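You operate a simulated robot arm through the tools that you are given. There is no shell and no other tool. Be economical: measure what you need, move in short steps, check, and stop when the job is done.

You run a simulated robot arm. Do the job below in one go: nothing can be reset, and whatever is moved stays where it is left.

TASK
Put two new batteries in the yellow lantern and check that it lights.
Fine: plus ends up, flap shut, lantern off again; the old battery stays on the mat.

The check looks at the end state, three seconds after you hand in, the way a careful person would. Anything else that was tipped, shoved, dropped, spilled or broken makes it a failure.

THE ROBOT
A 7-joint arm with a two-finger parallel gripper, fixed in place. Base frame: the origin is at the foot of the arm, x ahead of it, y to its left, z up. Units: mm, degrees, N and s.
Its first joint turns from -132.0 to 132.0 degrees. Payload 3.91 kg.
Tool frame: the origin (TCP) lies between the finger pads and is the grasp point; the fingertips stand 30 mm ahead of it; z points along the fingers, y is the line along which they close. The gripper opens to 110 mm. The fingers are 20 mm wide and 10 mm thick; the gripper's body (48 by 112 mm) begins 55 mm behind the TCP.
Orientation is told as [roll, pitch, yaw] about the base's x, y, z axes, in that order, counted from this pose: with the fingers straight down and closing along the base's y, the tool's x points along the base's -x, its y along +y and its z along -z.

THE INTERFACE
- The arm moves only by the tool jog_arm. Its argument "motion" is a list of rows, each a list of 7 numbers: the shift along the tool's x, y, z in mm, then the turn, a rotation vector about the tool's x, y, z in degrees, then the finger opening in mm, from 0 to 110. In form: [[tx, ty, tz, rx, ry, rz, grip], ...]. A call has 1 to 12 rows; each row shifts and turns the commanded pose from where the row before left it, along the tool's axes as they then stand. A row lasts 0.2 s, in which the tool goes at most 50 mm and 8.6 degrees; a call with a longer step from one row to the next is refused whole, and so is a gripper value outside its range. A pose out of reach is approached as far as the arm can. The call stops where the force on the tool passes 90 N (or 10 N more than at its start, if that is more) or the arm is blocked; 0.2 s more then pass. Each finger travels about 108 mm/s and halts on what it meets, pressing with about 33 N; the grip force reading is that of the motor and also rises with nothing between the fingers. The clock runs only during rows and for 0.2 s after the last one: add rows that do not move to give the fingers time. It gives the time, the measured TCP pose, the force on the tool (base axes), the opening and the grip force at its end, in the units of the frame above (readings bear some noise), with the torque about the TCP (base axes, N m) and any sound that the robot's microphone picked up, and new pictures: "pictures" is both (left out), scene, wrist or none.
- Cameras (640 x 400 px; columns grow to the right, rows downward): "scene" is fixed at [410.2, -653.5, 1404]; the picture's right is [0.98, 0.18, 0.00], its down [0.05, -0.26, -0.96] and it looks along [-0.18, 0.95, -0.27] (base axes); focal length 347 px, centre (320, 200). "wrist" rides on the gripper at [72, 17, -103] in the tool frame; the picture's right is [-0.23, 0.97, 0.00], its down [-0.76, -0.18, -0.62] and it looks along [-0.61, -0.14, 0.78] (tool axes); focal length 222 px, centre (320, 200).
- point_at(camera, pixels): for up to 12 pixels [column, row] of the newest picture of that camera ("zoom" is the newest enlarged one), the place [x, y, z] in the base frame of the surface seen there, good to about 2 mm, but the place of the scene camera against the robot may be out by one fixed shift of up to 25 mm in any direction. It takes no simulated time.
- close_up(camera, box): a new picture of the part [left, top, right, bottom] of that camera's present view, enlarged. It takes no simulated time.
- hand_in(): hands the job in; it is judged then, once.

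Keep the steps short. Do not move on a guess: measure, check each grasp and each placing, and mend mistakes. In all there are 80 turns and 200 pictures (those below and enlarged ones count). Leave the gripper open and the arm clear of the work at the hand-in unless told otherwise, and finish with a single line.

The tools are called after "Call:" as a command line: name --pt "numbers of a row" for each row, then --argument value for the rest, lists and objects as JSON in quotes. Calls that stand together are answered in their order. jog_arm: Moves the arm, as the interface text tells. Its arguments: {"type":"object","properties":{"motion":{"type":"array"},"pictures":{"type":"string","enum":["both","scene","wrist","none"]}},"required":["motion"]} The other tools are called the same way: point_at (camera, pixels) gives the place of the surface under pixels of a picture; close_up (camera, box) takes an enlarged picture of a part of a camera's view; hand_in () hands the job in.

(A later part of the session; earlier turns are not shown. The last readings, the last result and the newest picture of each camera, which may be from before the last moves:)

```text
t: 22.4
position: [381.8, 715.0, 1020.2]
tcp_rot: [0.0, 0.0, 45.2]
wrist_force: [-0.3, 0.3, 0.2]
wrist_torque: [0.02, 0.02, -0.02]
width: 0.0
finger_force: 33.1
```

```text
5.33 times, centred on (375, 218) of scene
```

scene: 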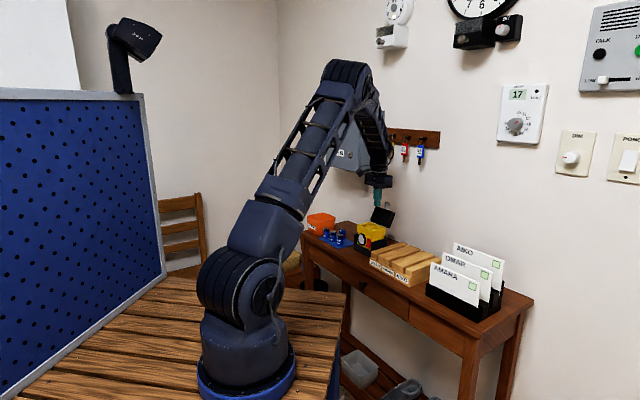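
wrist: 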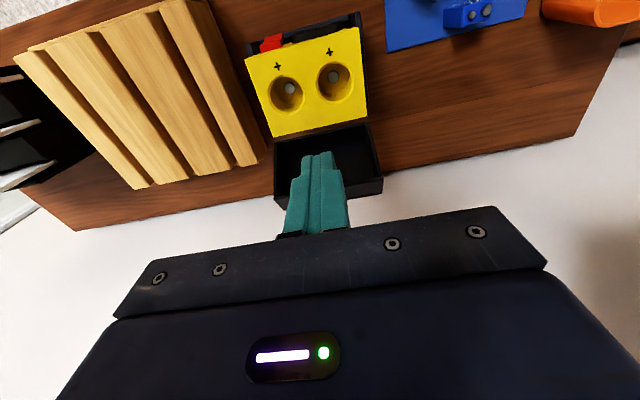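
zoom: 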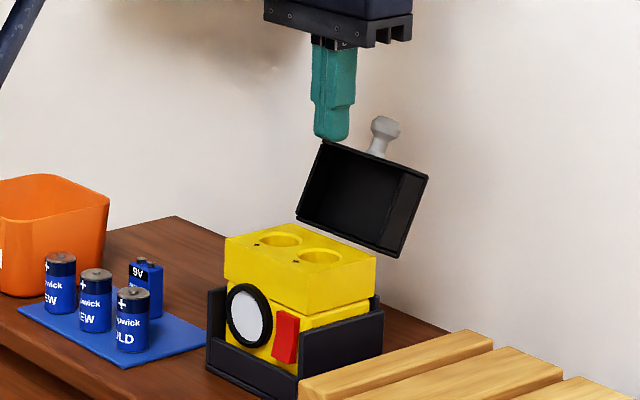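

Flap is ~105° open and stays. Now retreat upward and travel to above the mat.

Call:
jog_arm --pt "10 0 -35 0 0 0 0" --pt "35 10 -15 0 0 0 20" --pt "25 40 0 0 0 0 60" --pt "20 45 0 0 0 0 60" --pt "13 45 0 0 0 0 60" --pt "0 48 10 0 0 0 60" --pt "0 0 45 0 0 0 60" --pt "0 0 45 0 0 0 60" --pt "0 0 0 0 0 0 60"

Call:
close_up --camera "wrist" --box '[180, 60, 440, 230]'

```text
t: 24.4
position: [171.7, 774.5, 969.1]
tcp_rot: [0.0, 0.0, 45.0]
wrist_force: [-0.9, -0.2, 1.1]
wrist_torque: [-0.02, -0.02, 0.03]
width: 60.3
finger_force: 0.1
```

scene: 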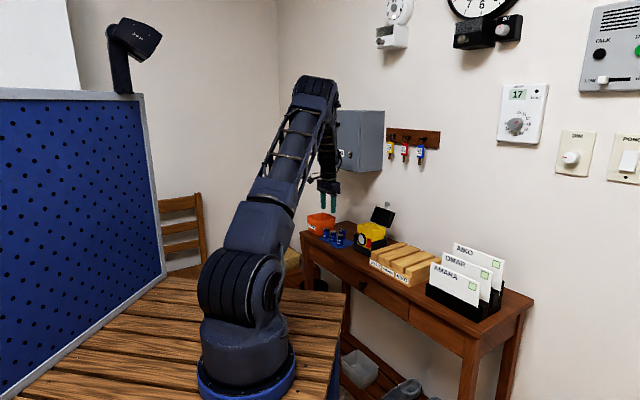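
wrist: 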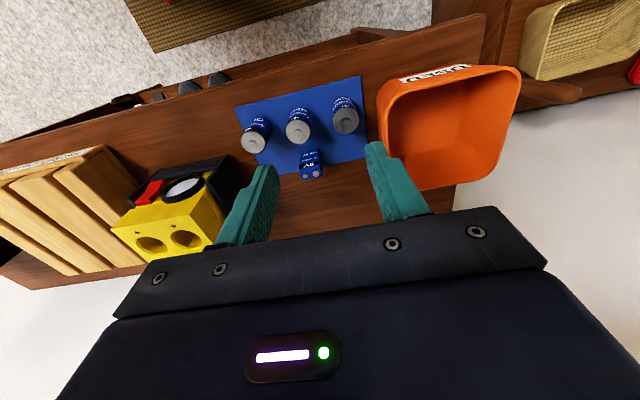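

```text
2.35 times, centred on (310, 145) of wrist
```

zoom: 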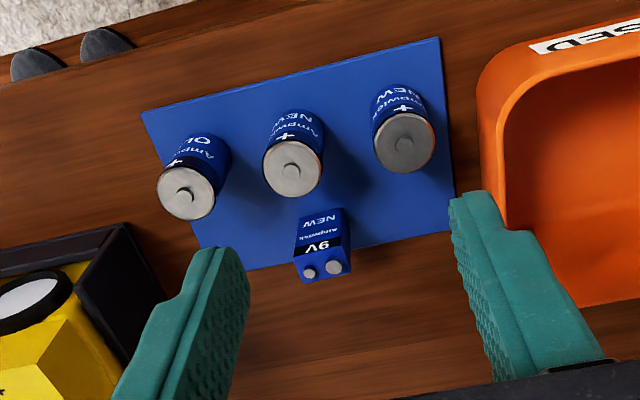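

Call:
point_at --camera "zoom" --pixels '[[266, 172], [320, 168], [291, 145], [294, 195], [377, 145], [432, 142], [404, 116], [404, 171], [490, 130], [500, 70], [322, 265], [187, 192]]'

```text
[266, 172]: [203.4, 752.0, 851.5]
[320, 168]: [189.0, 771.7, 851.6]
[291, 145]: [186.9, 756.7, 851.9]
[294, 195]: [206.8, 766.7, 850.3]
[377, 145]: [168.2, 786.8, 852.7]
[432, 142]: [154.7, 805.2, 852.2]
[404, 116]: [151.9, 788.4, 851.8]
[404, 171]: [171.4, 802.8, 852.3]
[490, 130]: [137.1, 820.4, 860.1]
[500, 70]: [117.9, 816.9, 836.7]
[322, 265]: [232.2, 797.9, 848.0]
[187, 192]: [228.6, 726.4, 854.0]
```

NEW1 top centre (u 677.5, v 400), NEW2 (u 677, v 448.5), diameter ~25, tops z≈852. Going down on NEW1 with 38 mm opening.

Call:
jog_arm --pt "-8.4 -13 0 0 0 0 38" --pt "0 -13.3 0 0 0 0 38" --pt "0 0 35 0 0 0 38" --pt "0 0 35 0 0 0 38" --pt "0 0 15 0 0 0 38" --pt "0 0 0 0 0 0 38"

Call:
close_up --camera "wrist" --box '[220, 80, 420, 220]'

```text
t: 25.8
position: [198.6, 761.3, 883.8]
tcp_rot: [0.0, 0.0, 44.9]
wrist_force: [-0.2, -0.3, 0.8]
wrist_torque: [0.01, 0.0, -0.02]
width: 37.5
finger_force: 0.1
```

scene: 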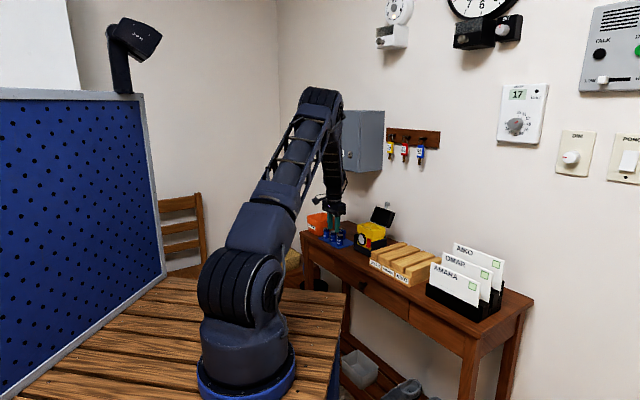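
wrist: 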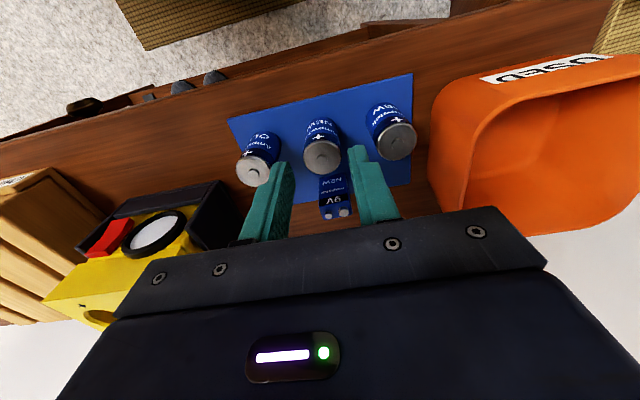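

```text
2.86 times, centred on (320, 150) of wrist
```

zoom: 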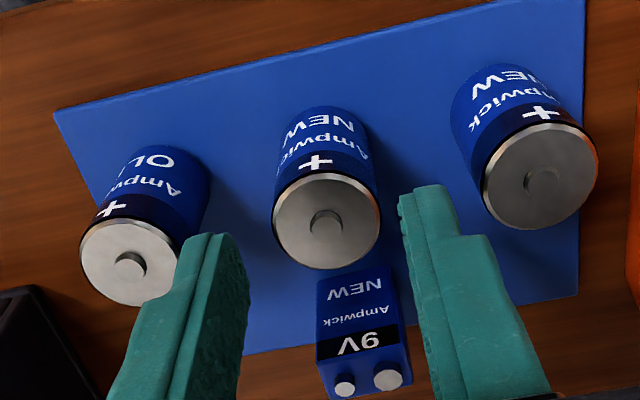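

Call:
point_at --camera "zoom" --pixels '[[276, 225], [377, 215], [327, 264], [316, 178], [327, 222], [542, 182], [125, 264], [220, 300], [430, 300]]'

```text
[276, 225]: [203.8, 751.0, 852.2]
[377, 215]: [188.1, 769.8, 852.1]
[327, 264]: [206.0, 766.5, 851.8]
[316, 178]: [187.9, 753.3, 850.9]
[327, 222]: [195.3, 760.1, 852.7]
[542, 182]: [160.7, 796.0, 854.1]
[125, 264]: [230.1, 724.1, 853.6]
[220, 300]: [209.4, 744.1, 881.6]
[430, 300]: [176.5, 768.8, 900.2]
```

Call:
jog_arm --pt "2 1.2 6 0 0 0 38" --pt "0 0 12 0 0 0 38" --pt "0 0 0 0 0 0 30" --pt "0 0 0 0 0 0 24" --pt "0 0 0 0 0 0 18" --pt "0 0 0 0 0 0 18" --pictures "wrist"

```text
t: 27.2
position: [195.2, 763.2, 866.3]
tcp_rot: [0.1, 0.0, 45.0]
wrist_force: [0.0, -0.3, -0.3]
wrist_torque: [-0.02, 0.0, 0.0]
width: 24.5
finger_force: 32.8
```

wrist: 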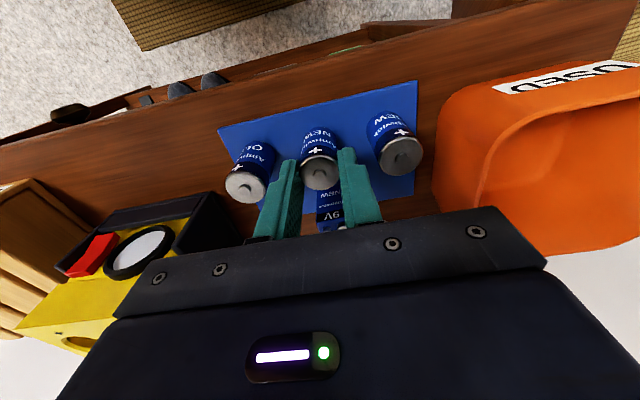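

Battery gripped (24.5 mm). Lifting and moving over to the right-hand well (v 213).

Call:
jog_arm --pt "0 0 -20 0 0 0 18" --pt "0 0 -40 0 0 0 18" --pt "0 0 -40 0 0 0 18" --pt "0 0 -40 0 0 0 18" --pt "-10 -38 0 0 0 0 18" --pt "-15 -38 0 0 0 0 18" --pt "-15 -38 0 0 0 0 18" --pt "-15 -38 0 0 0 0 18" --pt "-14.5 -36.5 0 0 0 0 18" --pt "0 0 0 0 0 0 18"

Call:
close_up --camera "wrist" --box '[220, 80, 420, 220]'

Call:
close_up --camera "scene" --box '[335, 175, 405, 255]'

```text
t: 29.4
position: [379.0, 678.5, 1005.9]
tcp_rot: [0.0, -0.1, 45.1]
wrist_force: [0.1, 0.3, -0.3]
wrist_torque: [0.01, 0.0, -0.02]
width: 24.6
finger_force: 32.9
```

scene: 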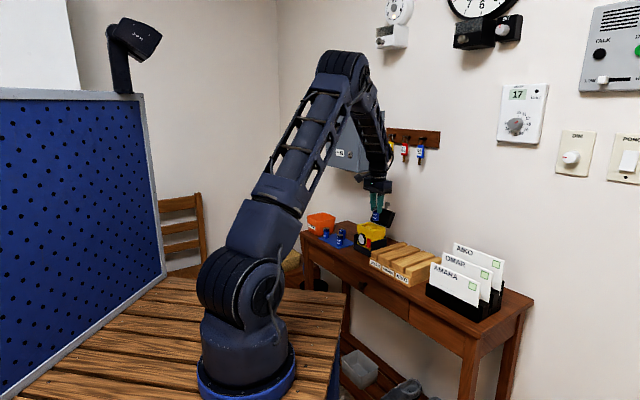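
wrist: 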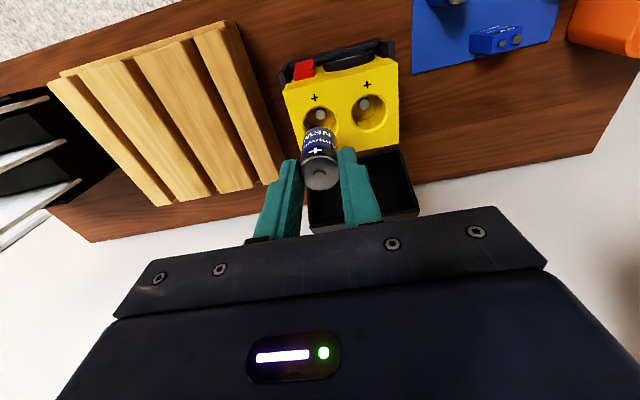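

```text
2.86 times, centred on (320, 150) of wrist
```

zoom: 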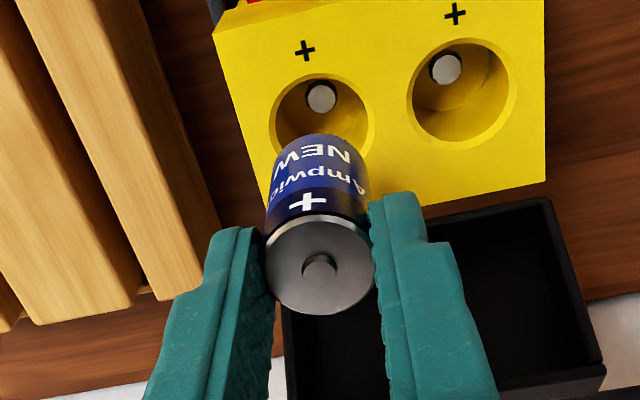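

```text
5.00 times, centred on (370, 215) of scene
```

zoom: 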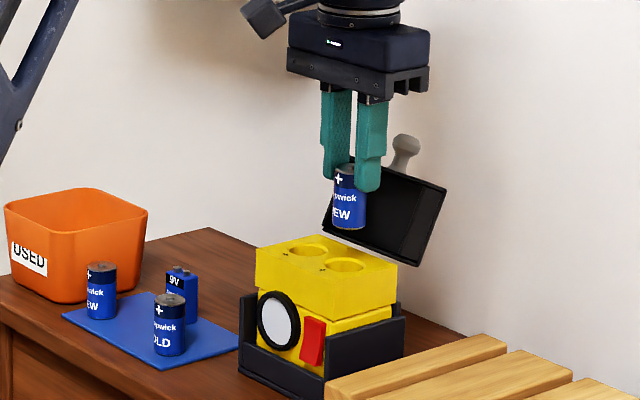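

Measuring well rims and contacts afresh, before descending.

Call:
close_up --camera "wrist" --box '[280, 60, 410, 150]'

Call:
point_at --camera "wrist" --pixels '[[315, 103], [332, 108], [350, 117], [386, 107], [365, 93], [371, 131], [319, 122], [332, 114], [364, 105], [284, 92], [398, 66], [320, 172]]'

```text
4.44 times, centred on (345, 105) of wrist
```

zoom: 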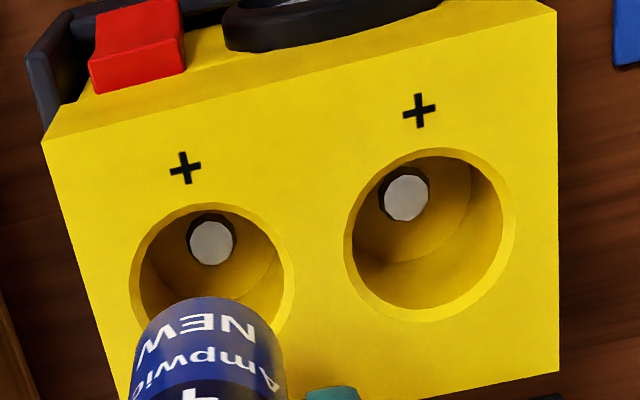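

```text
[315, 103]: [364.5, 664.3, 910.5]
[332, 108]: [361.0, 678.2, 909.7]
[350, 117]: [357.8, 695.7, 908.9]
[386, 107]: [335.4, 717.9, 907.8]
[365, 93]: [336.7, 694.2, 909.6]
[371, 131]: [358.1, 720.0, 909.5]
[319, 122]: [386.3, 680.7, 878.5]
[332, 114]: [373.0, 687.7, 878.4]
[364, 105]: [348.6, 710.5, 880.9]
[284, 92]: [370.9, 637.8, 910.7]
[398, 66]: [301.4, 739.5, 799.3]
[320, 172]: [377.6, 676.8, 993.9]
```

Call:
point_at --camera "zoom" --pixels '[[128, 270], [297, 268], [210, 200], [342, 240], [517, 225], [426, 145], [437, 325], [211, 243], [406, 194], [45, 140], [554, 15], [557, 368]]'

```text
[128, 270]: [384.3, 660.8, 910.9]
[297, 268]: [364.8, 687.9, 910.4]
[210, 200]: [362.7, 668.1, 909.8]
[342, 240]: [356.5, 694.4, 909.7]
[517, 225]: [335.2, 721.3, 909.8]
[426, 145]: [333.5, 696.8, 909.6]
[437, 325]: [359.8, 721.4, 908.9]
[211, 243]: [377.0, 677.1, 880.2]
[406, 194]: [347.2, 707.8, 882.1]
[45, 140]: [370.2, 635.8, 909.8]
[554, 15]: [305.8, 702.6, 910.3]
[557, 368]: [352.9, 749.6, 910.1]
```

Battery is over the well within 1 mm (u 746.7, v 212). Lowering 60 mm in steps.

Call:
jog_arm --pt "0 0 20 0 0 0 18" --pt "0 0 12 0 0 0 18" --pt "0 0 10 0 0 0 18" --pt "0 0 10 0 0 0 18" --pt "0 0 8 0 0 0 18" --pt "0 0 0 0 0 0 18"

Call:
close_up --camera "wrist" --box '[260, 80, 400, 210]'

```text
t: 30.8
position: [379.3, 678.8, 945.8]
tcp_rot: [0.0, 0.1, 45.0]
wrist_force: [-0.2, 0.2, -0.3]
wrist_torque: [-0.04, 0.04, 0.01]
width: 24.7
finger_force: 33.2
```

scene: 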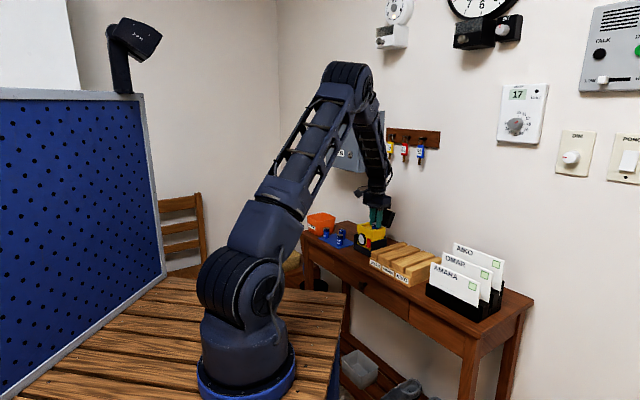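
wrist: 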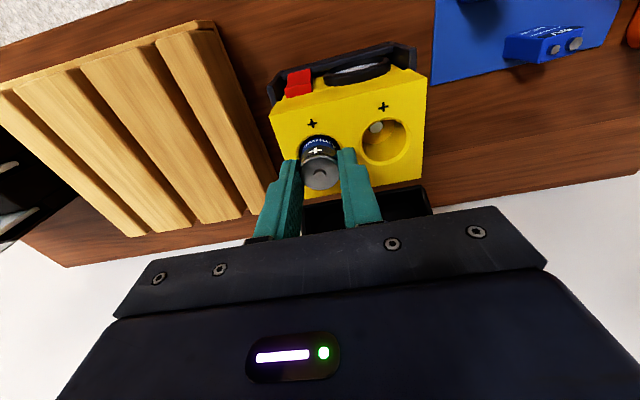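

```text
3.08 times, centred on (330, 145) of wrist
```

zoom: 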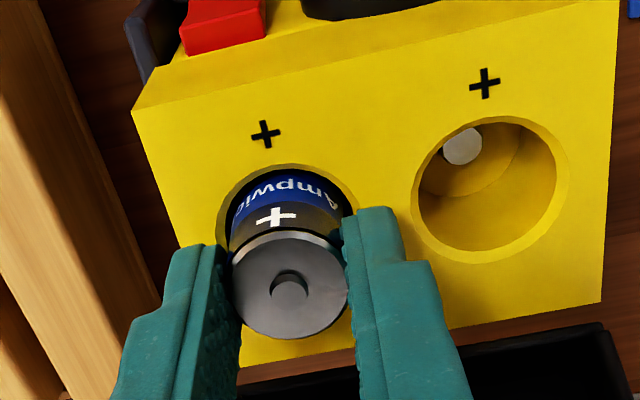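

In the well. I lower until a slight contact force (2–3 mm), then release to 34 mm.

Call:
jog_arm --pt "0 0 1.5 0 0 0 18" --pt "0 0 1 0 0 0 18" --pt "0 0 0 0 0 0 27" --pt "0 0 0 0 0 0 34" --pt "0 0 0 0 0 0 34" --pictures "wrist"

Call:
close_up --camera "wrist" --box '[260, 80, 400, 210]'

```text
t: 32.0
position: [380.7, 679.0, 942.9]
tcp_rot: [0.1, 0.0, 45.0]
wrist_force: [-0.6, 0.3, 0.8]
wrist_torque: [0.0, -0.03, 0.04]
width: 33.7
finger_force: 0.0
```

wrist: 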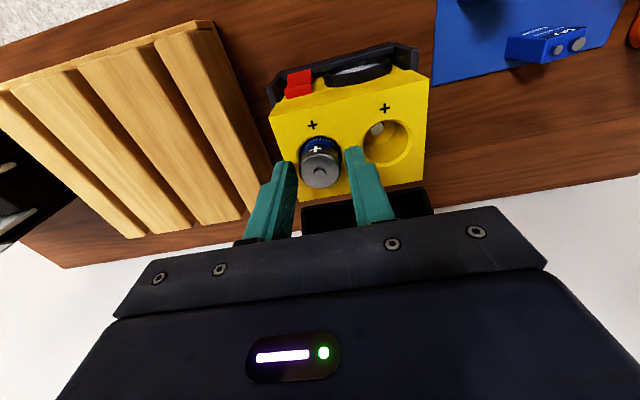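

```text
3.08 times, centred on (330, 145) of wrist
```

zoom: 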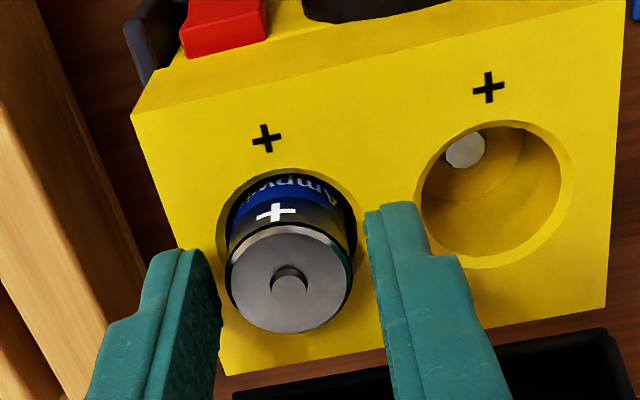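

Call:
point_at --camera "zoom" --pixels '[[260, 290], [320, 290], [290, 283], [290, 325], [290, 240]]'

Call:
jog_arm --pt "0 0 -20 0 0 0 34" --pt "0 0 -35 0 0 0 40" --pt "14 36 -10 0 0 0 40" --pt "14 40 0 0 0 0 38" --pt "14 40 0 0 0 0 34" --pt "14 40 0 0 0 0 34" --pt "13.5 40 0 0 0 0 34" --pt "0 40.5 0 0 0 0 34" --pt "0 0 40 0 0 0 34" --pt "0 0 40 0 0 0 34" --pt "0 0 40 0 0 0 34" --pt "0 0 0 0 0 0 34"

Call:
close_up --camera "wrist" --box '[220, 80, 440, 220]'

```text
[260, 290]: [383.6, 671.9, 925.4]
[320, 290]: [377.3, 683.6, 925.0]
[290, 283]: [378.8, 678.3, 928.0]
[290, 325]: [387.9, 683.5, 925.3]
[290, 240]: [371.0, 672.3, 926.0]
```

```text
t: 34.6
position: [164.7, 796.4, 889.5]
tcp_rot: [0.0, 0.0, 45.0]
wrist_force: [-0.3, -0.2, -0.3]
wrist_torque: [0.0, 0.01, -0.01]
width: 33.9
finger_force: 0.0
```

scene: 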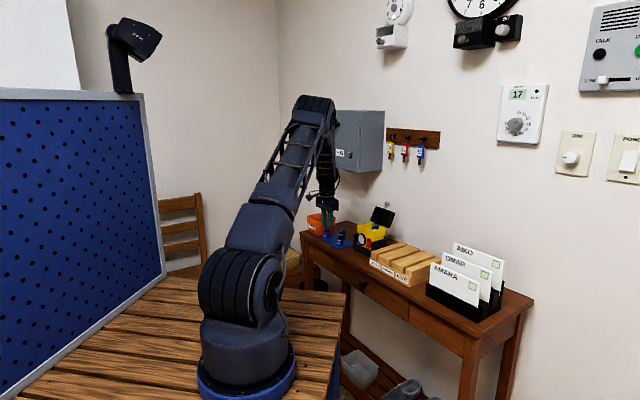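
wrist: 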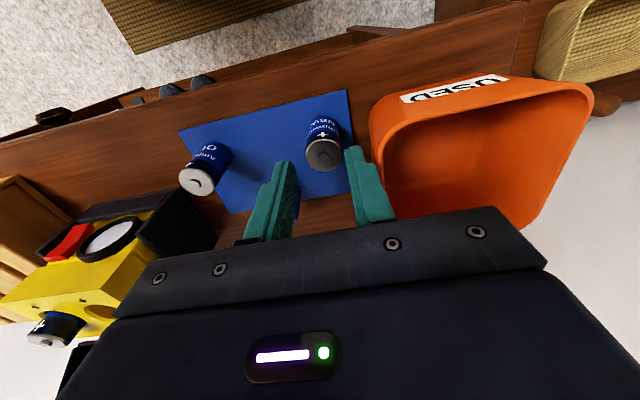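

```text
2.86 times, centred on (330, 150) of wrist
```

zoom: 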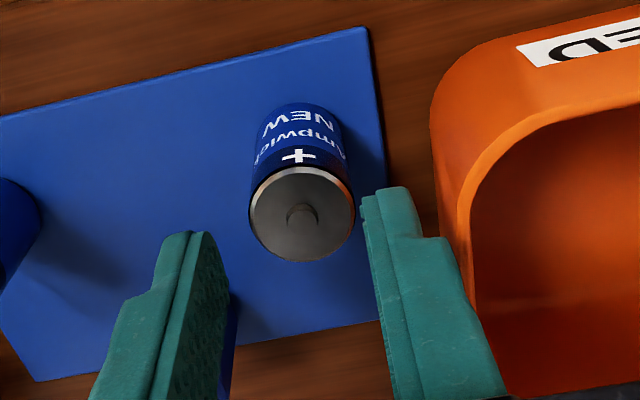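

Battery 1 sits with top at z≈926. Now fine-measuring NEW2.

Call:
point_at --camera "zoom" --pixels '[[254, 212], [351, 207], [298, 258], [300, 174], [440, 180], [440, 120], [470, 200]]'

```text
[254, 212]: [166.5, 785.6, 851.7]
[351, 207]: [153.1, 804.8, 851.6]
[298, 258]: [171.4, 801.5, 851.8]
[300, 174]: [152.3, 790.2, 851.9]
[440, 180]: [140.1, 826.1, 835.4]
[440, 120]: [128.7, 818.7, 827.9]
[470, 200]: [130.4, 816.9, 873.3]
```

Call:
jog_arm --pt "2.4 2.6 3 0 0 0 34" --pt "0 0 10 0 0 0 34" --pt "0 0 10.5 0 0 0 34" --pt "0 0 0 0 0 0 27" --pt "0 0 0 0 0 0 20" --pt "0 0 0 0 0 0 18" --pt "0 0 0 0 0 0 18" --pictures "wrist"

```text
t: 36.2
position: [160.1, 796.0, 866.2]
tcp_rot: [0.0, 0.0, 45.0]
wrist_force: [-0.1, 1.3, 2.0]
wrist_torque: [0.04, 0.04, 0.01]
width: 24.4
finger_force: 33.0
```

wrist: 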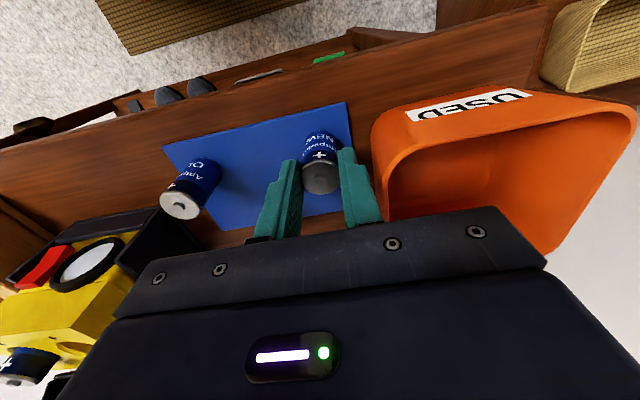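

Gripped (24.4 mm). Lifting and moving to the left well (v 256).

Call:
jog_arm --pt "0 0 -20 0 0 0 18" --pt "0 0 -40 0 0 0 18" --pt "0 0 -40 0 0 0 18" --pt "0 0 -40 0 0 0 18" --pt "-13.9 -38.7 0 0 0 0 18" --pt "-13.9 -38.7 0 0 0 0 18" --pt "-13.9 -38.7 0 0 0 0 18" --pt "-13.9 -38.7 0 0 0 0 18" --pt "-13.9 -38.9 0 0 0 0 18" --pt "0 0 20 0 0 0 18" --pt "0 0 0 0 0 0 18"

Call:
close_up --camera "wrist" --box '[220, 80, 420, 220]'

```text
t: 38.6
position: [345.3, 710.2, 984.4]
tcp_rot: [0.0, 0.0, 45.1]
wrist_force: [-0.1, 0.9, -1.2]
wrist_torque: [0.02, 0.01, -0.04]
width: 24.7
finger_force: 32.8
```

scene: 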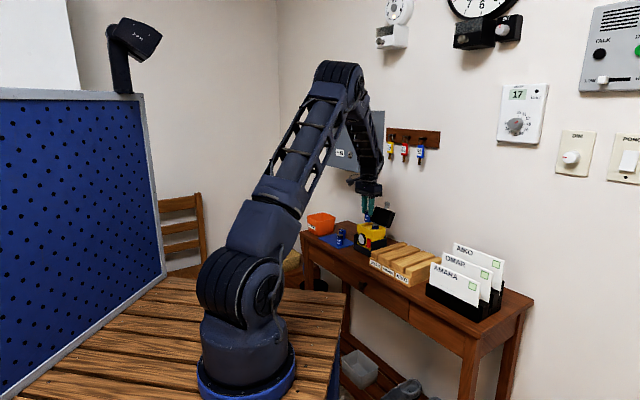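
wrist: 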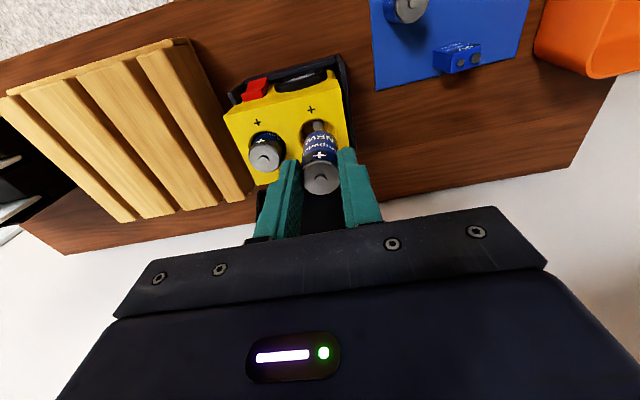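

```text
2.86 times, centred on (320, 150) of wrist
```

zoom: 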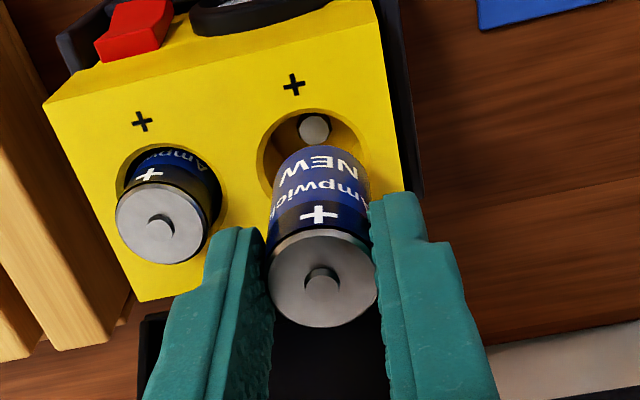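

Call:
point_at --camera "zoom" --pixels '[[272, 282], [374, 275], [322, 282], [258, 150], [365, 140], [308, 108], [313, 130]]'

```text
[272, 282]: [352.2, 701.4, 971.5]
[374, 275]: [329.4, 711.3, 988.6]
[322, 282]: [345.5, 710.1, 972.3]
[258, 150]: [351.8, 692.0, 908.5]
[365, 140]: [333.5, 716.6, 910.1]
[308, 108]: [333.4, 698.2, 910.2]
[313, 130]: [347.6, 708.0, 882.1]
```

Battery is ~2 mm left of the well centre; correcting and lowering.

Call:
jog_arm --pt "0 -2.2 6 0 0 0 18" --pt "0 0 10 0 0 0 18" --pt "0 0 10 0 0 0 18" --pt "0 0 8 0 0 0 18" --pt "0 0 5 0 0 0 18" --pt "0 0 2 0 0 0 18" --pt "0 0 0 0 0 0 18" --pictures "wrist"

Call:
close_up --camera "wrist" --box '[220, 80, 420, 220]'

```text
t: 40.2
position: [347.8, 708.5, 944.9]
tcp_rot: [0.0, -0.1, 45.0]
wrist_force: [-2.1, -0.3, -0.4]
wrist_torque: [0.0, 0.09, 0.02]
width: 24.5
finger_force: 33.0
```

wrist: 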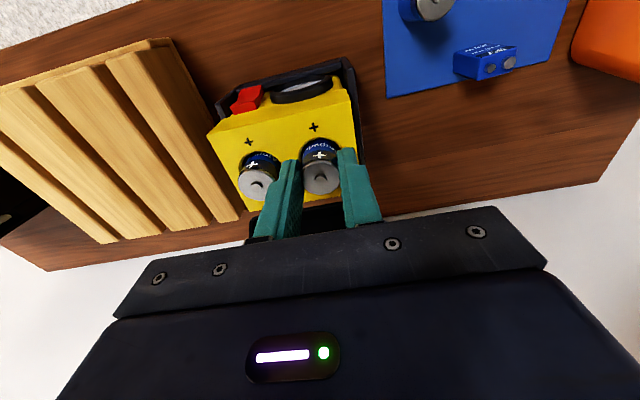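

```text
2.86 times, centred on (320, 150) of wrist
```

zoom: 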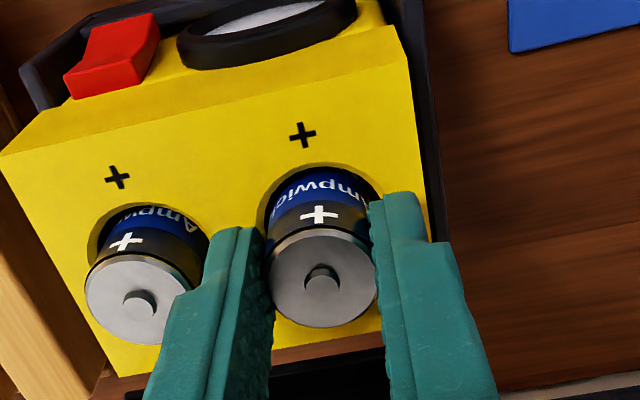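

Nicely in. Down another 2 mm, release to 32 mm, then straight up.

Call:
jog_arm --pt "0 0 1.5 0 0 0 18" --pt "0 0 0 0 0 0 27" --pt "0 0 0 0 0 0 32" --pt "0 0 0 0 0 0 32" --pt "0 0 -20 0 0 0 32" --pt "0 0 -30 0 0 0 32" --pt "20 0 -30 0 0 0 32" --pt "30 -20 0 0 0 0 32" --pt "30 0 0 0 0 0 10" --pt "0 0 0 0 0 0 0"

Call:
close_up --camera "wrist" --box '[240, 60, 440, 220]'

Call:
close_up --camera "scene" --box '[335, 190, 405, 255]'

```text
t: 42.4
position: [304.4, 636.5, 1022.7]
tcp_rot: [0.1, 0.0, 45.1]
wrist_force: [0.0, 0.6, 1.0]
wrist_torque: [-0.01, 0.02, -0.04]
width: 0.0
finger_force: 33.0
```

scene: 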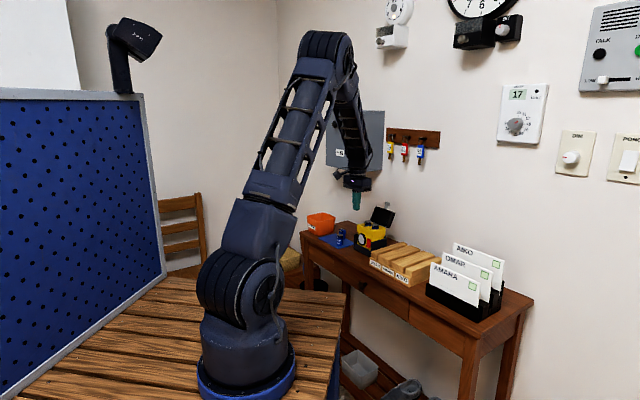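
wrist: 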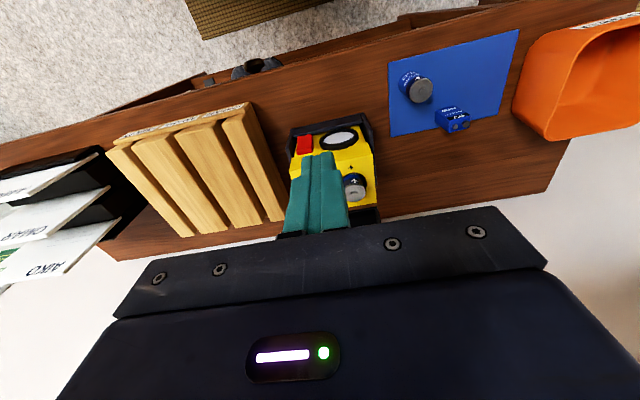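

```text
2.50 times, centred on (340, 140) of wrist
```

zoom: 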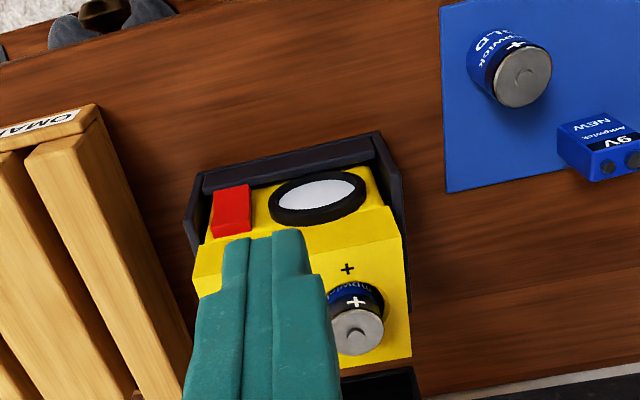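

```text
6.15 times, centred on (370, 222) of scene
```

zoom: 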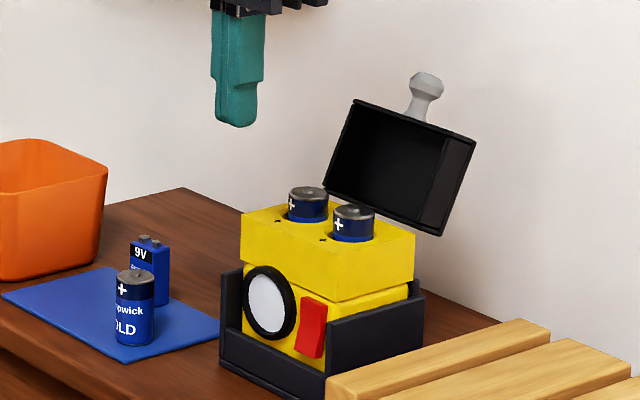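

Both batteries stand in the wells, plus up. To close the flap I will grip the knob from above and swing it with the tool. Locating the knob (scene, then correcting for shift; calibrating with the OLD battery's top).

Call:
point_at --camera "zoom" --pixels '[[426, 82], [413, 85], [440, 88], [420, 110], [352, 102], [474, 145], [327, 187], [437, 232], [135, 277], [353, 210], [308, 192]]'

Call:
point_at --camera "wrist" --pixels '[[418, 89], [356, 192], [354, 182], [374, 208]]'

```text
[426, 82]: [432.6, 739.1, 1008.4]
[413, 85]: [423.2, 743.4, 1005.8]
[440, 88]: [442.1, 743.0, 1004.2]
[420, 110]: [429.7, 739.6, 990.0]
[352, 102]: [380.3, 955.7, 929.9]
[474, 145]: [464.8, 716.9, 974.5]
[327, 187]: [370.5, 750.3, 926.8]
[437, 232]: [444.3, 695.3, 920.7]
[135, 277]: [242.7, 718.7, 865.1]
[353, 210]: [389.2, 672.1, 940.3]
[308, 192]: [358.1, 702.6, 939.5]
```

```text
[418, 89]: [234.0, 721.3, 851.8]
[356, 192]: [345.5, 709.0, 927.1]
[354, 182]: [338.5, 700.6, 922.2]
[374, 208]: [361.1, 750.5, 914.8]
```

Flap is in fact ~127° open; knob at about u 831, v 238, z 993. I approach above it with the tool tilted -20° (keeps the wrist away from the wall tags), and look.

Call:
jog_arm --pt "0 0 -40 0 0 0 20" --pt "0 0 0 0 -6.7 0 45" --pt "0 0 0 0 -6.7 0 45" --pt "0 0 0 0 -6.6 0 45" --pt "-33 0.5 13 0 0 0 45" --pt "-33 0.5 13 0 0 0 45" --pt "-33 0.5 13 0 0 0 45" --pt "-33 0.5 13 0 0 0 45" --pt "0 0 0 0 0 0 45"

Call:
close_up --camera "wrist" --box '[240, 80, 440, 220]'

Call:
close_up --camera "scene" --box '[335, 170, 415, 255]'

```text
t: 44.4
position: [403.4, 740.8, 1059.1]
tcp_rot: [-0.1, -19.9, 44.9]
wrist_force: [0.4, 0.2, -0.6]
wrist_torque: [0.03, 0.0, 0.02]
width: 45.0
finger_force: 0.0
```

scene: 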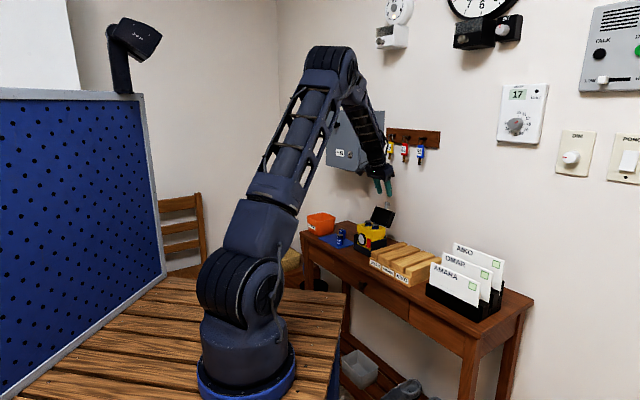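
wrist: 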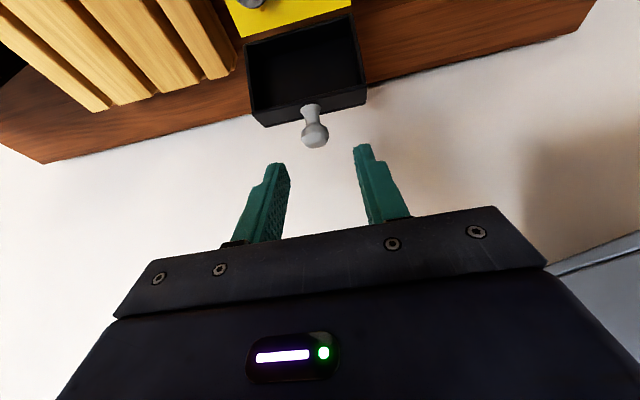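

```text
2.86 times, centred on (340, 150) of wrist
```

zoom: 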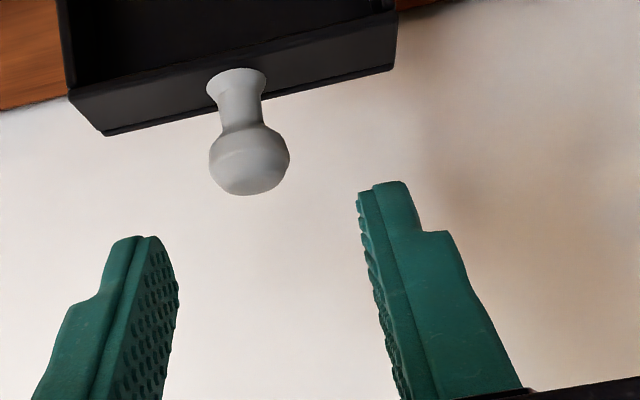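

```text
4.71 times, centred on (375, 212) of scene
```

zoom: 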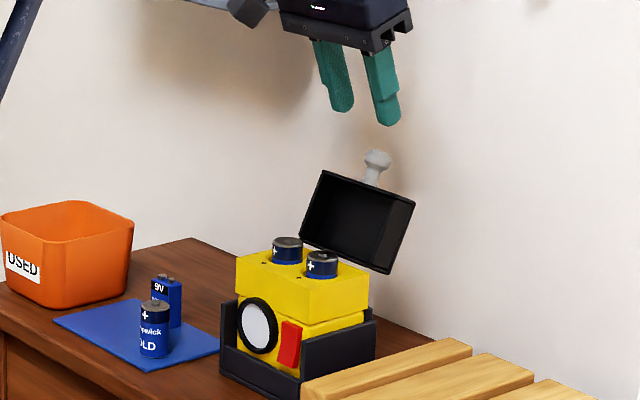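

Call:
point_at --camera "wrist" --pixels '[[315.5, 137], [302.5, 136], [328, 135.3], [315.5, 145.5], [315, 129], [311, 112], [366, 92], [256, 115]]'

```text
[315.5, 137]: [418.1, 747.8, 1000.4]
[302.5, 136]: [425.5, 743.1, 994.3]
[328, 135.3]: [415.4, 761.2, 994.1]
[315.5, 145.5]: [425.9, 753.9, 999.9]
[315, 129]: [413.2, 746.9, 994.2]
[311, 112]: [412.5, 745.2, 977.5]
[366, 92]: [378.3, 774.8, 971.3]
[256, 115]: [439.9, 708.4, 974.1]
```

Knob centre (u 829, v 235, z 991). Descending to straddle and grip it.

Call:
jog_arm --pt "2 -1.8 20 0 0 0 45" --pt "2.2 -1.8 20 0 0 0 45" --pt "0 0 15.5 0 0 0 45" --pt "0 0 0 0 0 0 34" --pt "0 0 0 0 0 0 24" --pt "0 0 0 0 0 0 15" --pt "0 0 0 0 0 0 15"

Call:
close_up --camera "scene" --box '[335, 170, 415, 255]'

```text
t: 46.0
position: [416.5, 749.2, 1006.7]
tcp_rot: [0.0, -20.0, 45.1]
wrist_force: [-0.2, 0.7, 0.4]
wrist_torque: [0.1, -0.08, 0.0]
width: 22.8
finger_force: 33.4
```

scene: 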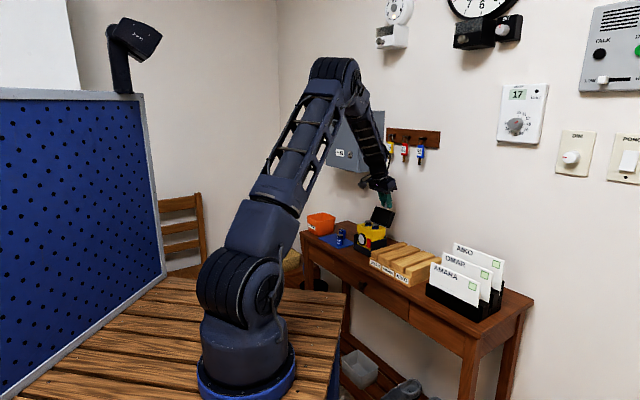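
wrist: 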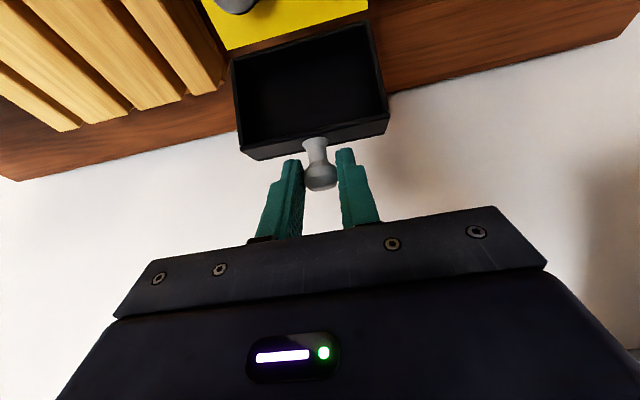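

```text
4.71 times, centred on (375, 212) of scene
```

zoom: 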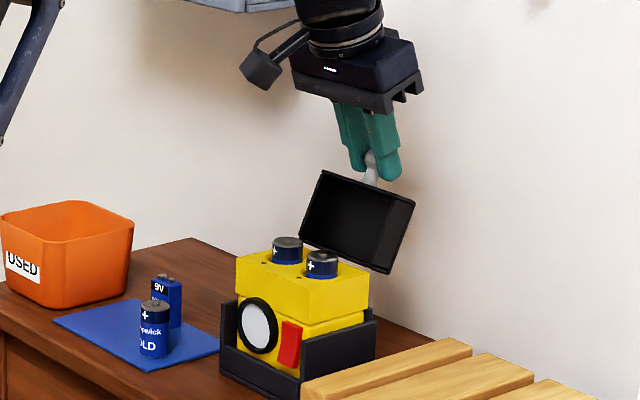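

Gripped (22.8). Swinging the flap back about the hinge by 30°.

Call:
jog_arm --pt "6.94 0 -7.62 0 -6 0 15" --pt "6.94 0 -7.62 0 -6 0 15" --pt "6.94 0 -7.62 0 -6 0 15" --pictures "none"

```text
t: 46.8
position: [397.0, 725.7, 1015.7]
tcp_rot: [0.0, -38.0, 45.0]
wrist_force: [-3.9, -3.1, -8.3]
wrist_torque: [-0.17, 0.52, 0.08]
width: 22.4
finger_force: 32.9
```

Call:
jog_arm --pt "2.7 0 1 0 0 0 15" --pt "0 0 0 0 0 0 15" --pictures "none"

```text
t: 47.4
position: [396.0, 724.6, 1014.2]
tcp_rot: [0.0, -38.0, 45.0]
wrist_force: [-2.0, -2.2, -2.6]
wrist_torque: [-0.19, 0.27, -0.06]
width: 22.4
finger_force: 32.9
```

Call:
jog_arm --pt "7.9 0 -7 0 -6 0 15" --pt "7.9 0 -7 0 -6 0 15" --pt "7.9 0 -7 0 -6 0 15" --pictures "scene"

Call:
close_up --camera "scene" --box '[335, 170, 415, 255]'

```text
t: 48.2
position: [377.7, 699.1, 1009.7]
tcp_rot: [-0.4, -55.8, 44.9]
wrist_force: [-5.2, -3.6, -6.0]
wrist_torque: [-0.42, 0.74, 0.21]
width: 23.0
finger_force: 27.6
```

scene: 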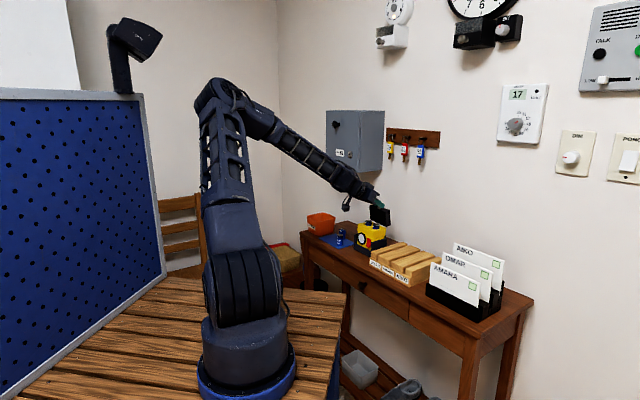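

```text
4.71 times, centred on (375, 212) of scene
```

zoom: 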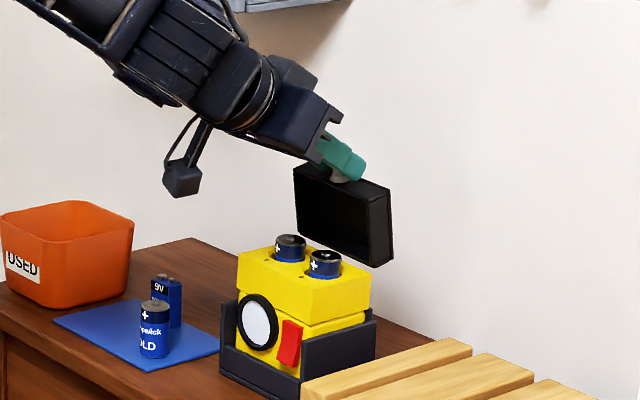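

Flap is about vertical; some force builds, so I release here, back out and look.

Call:
jog_arm --pt "0 0 0 0 0 0 28" --pt "0 0 0 0 0 0 40" --pt "0 0 -25 0 0 0 40" --pt "0 0 -30 0 0 0 40" --pt "-20 0 0 0 7 0 40" --pt "-20 0 0 0 8 0 40" --pt "0 0 0 0 8 0 40" --pt "0 0 0 0 8 0 40" --pt "0 0 0 0 8 0 40" --pt "0 0 0 0 8.5 0 20" --pt "0 0 0 0 8.5 0 0" --pt "0 0 0 0 0 0 0"

Call:
close_up --camera "scene" --box '[335, 170, 415, 255]'

```text
t: 50.8
position: [358.9, 688.5, 1074.7]
tcp_rot: [-0.1, 0.0, 45.0]
wrist_force: [0.7, 0.0, 1.1]
wrist_torque: [0.02, -0.01, 0.01]
width: 0.0
finger_force: 33.3
```

scene: 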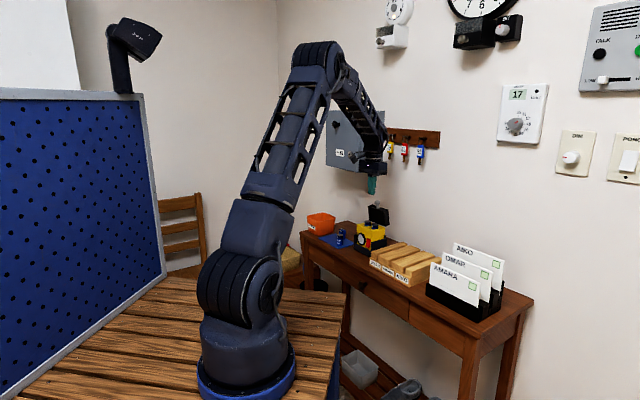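
wrist: 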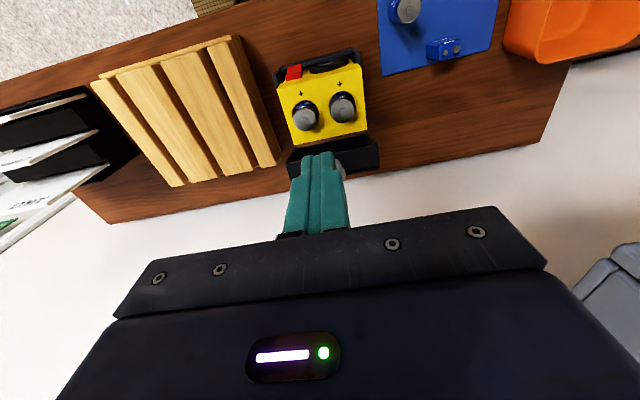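

```text
4.71 times, centred on (375, 212) of scene
```

zoom: 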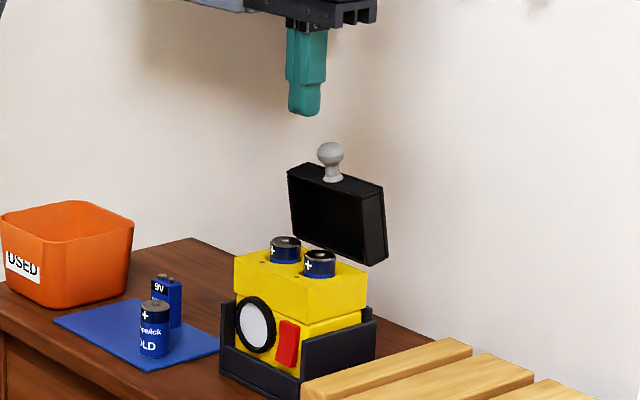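

Call:
point_at --camera "zoom" --pixels '[[330, 152], [319, 154], [343, 154], [331, 143], [290, 170], [383, 188], [387, 255], [318, 257]]'

```text
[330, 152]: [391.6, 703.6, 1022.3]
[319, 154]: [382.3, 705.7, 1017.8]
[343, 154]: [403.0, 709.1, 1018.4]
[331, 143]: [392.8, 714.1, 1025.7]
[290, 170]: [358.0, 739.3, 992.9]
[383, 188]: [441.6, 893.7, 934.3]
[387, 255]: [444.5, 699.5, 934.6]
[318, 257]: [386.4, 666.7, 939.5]
```

Knob now at about u 776, v 236, z 1003 (flap ~90°). Re-gripping from straight above so I can swing it down with the tool tilting forward.

Call:
jog_arm --pt "-18 1.5 0 0 0 0 25" --pt "-17.5 1.5 0 0 0 0 50" --pt "0 0 10 0 0 0 50" --pt "0 0 0 0 0 0 50" --pictures "wrist"

Call:
close_up --camera "wrist" --box '[240, 80, 440, 220]'

```text
t: 51.8
position: [380.8, 716.3, 1064.8]
tcp_rot: [-0.1, 0.0, 45.1]
wrist_force: [0.2, -0.6, -0.9]
wrist_torque: [0.01, -0.01, 0.02]
width: 50.1
finger_force: 0.1
```

wrist: 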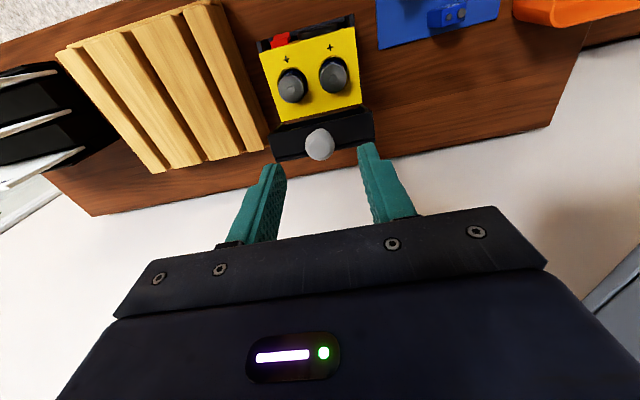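

```text
2.86 times, centred on (340, 150) of wrist
```

zoom: 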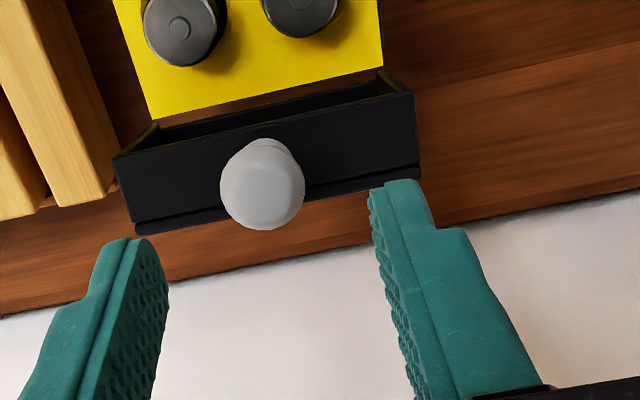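

Call:
point_at --camera "zoom" --pixels '[[263, 185], [223, 190], [303, 185], [265, 225], [258, 148], [115, 170], [410, 100], [140, 228], [415, 170]]'

```text
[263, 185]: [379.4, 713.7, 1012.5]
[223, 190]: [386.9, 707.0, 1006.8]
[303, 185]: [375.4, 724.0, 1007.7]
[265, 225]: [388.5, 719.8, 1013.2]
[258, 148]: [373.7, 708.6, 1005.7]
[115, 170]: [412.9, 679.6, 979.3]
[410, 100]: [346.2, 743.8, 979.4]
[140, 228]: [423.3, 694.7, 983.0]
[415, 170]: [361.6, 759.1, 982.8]
```

Knob centre (u 775, v 236.4, z 1002); flap ≈80°. Descend and grip.

Call:
jog_arm --pt "0.5 -0.8 20 0 0 0 50" --pt "0 0 26 0 0 0 50" --pt "0 0 0 0 0 0 36" --pt "0 0 0 0 0 0 24" --pt "0 0 0 0 0 0 15" --pt "0 0 0 0 0 0 15" --pictures "none"

```text
t: 53.2
position: [381.4, 713.6, 1021.1]
tcp_rot: [-0.1, 0.0, 45.1]
wrist_force: [-0.9, 2.3, 0.1]
wrist_torque: [0.13, 0.1, 0.03]
width: 22.0
finger_force: 33.4
```

Gripped. With three knob positions I refit the hinge to (u 783, z 908). Swinging down 30° about it.

Call:
jog_arm --pt "11.76 0 1.53 0 -6 0 15" --pt "11.76 0 1.53 0 -6 0 15" --pt "11.76 0 1.53 0 -6 0 15" --pt "11.76 0 1.53 0 -6 0 15" --pt "11.76 0 1.53 0 -6 0 15" --pictures "none"

```text
t: 54.4
position: [341.7, 674.4, 1000.5]
tcp_rot: [0.0, -30.1, 45.0]
wrist_force: [-4.1, 1.4, 10.7]
wrist_torque: [0.36, -0.32, 0.15]
width: 22.4
finger_force: 32.9
```

Call:
jog_arm --pt "-1.2 0 -2.2 0 0 0 15" --pt "0 0 0 0 0 0 15" --pictures "scene"

Call:
close_up --camera "scene" --box '[335, 180, 405, 255]'

```text
t: 55.0
position: [343.2, 675.7, 1001.7]
tcp_rot: [0.0, -29.8, 45.1]
wrist_force: [-1.0, -1.0, -2.1]
wrist_torque: [-0.52, 0.45, -0.14]
width: 22.1
finger_force: 33.1
```

scene: 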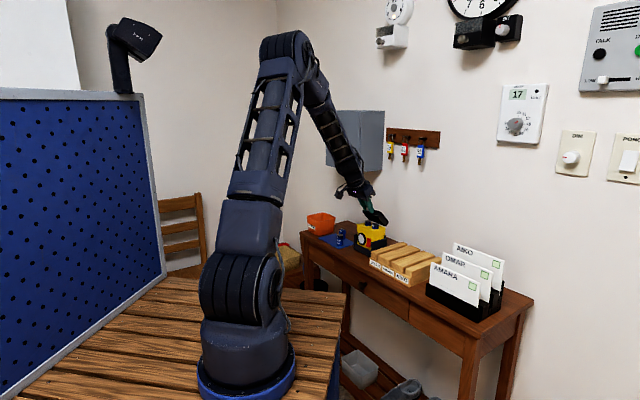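

```text
5.33 times, centred on (370, 218) of scene
```

zoom: 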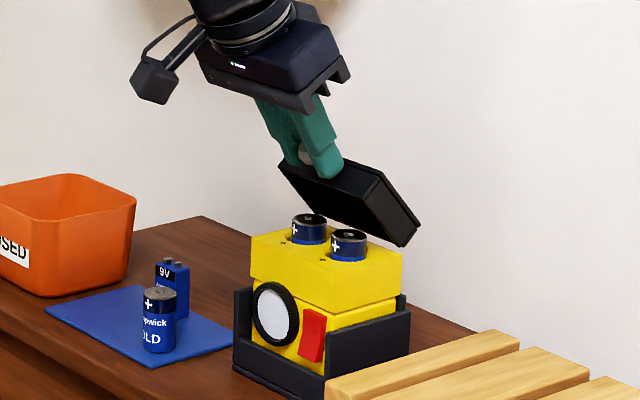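

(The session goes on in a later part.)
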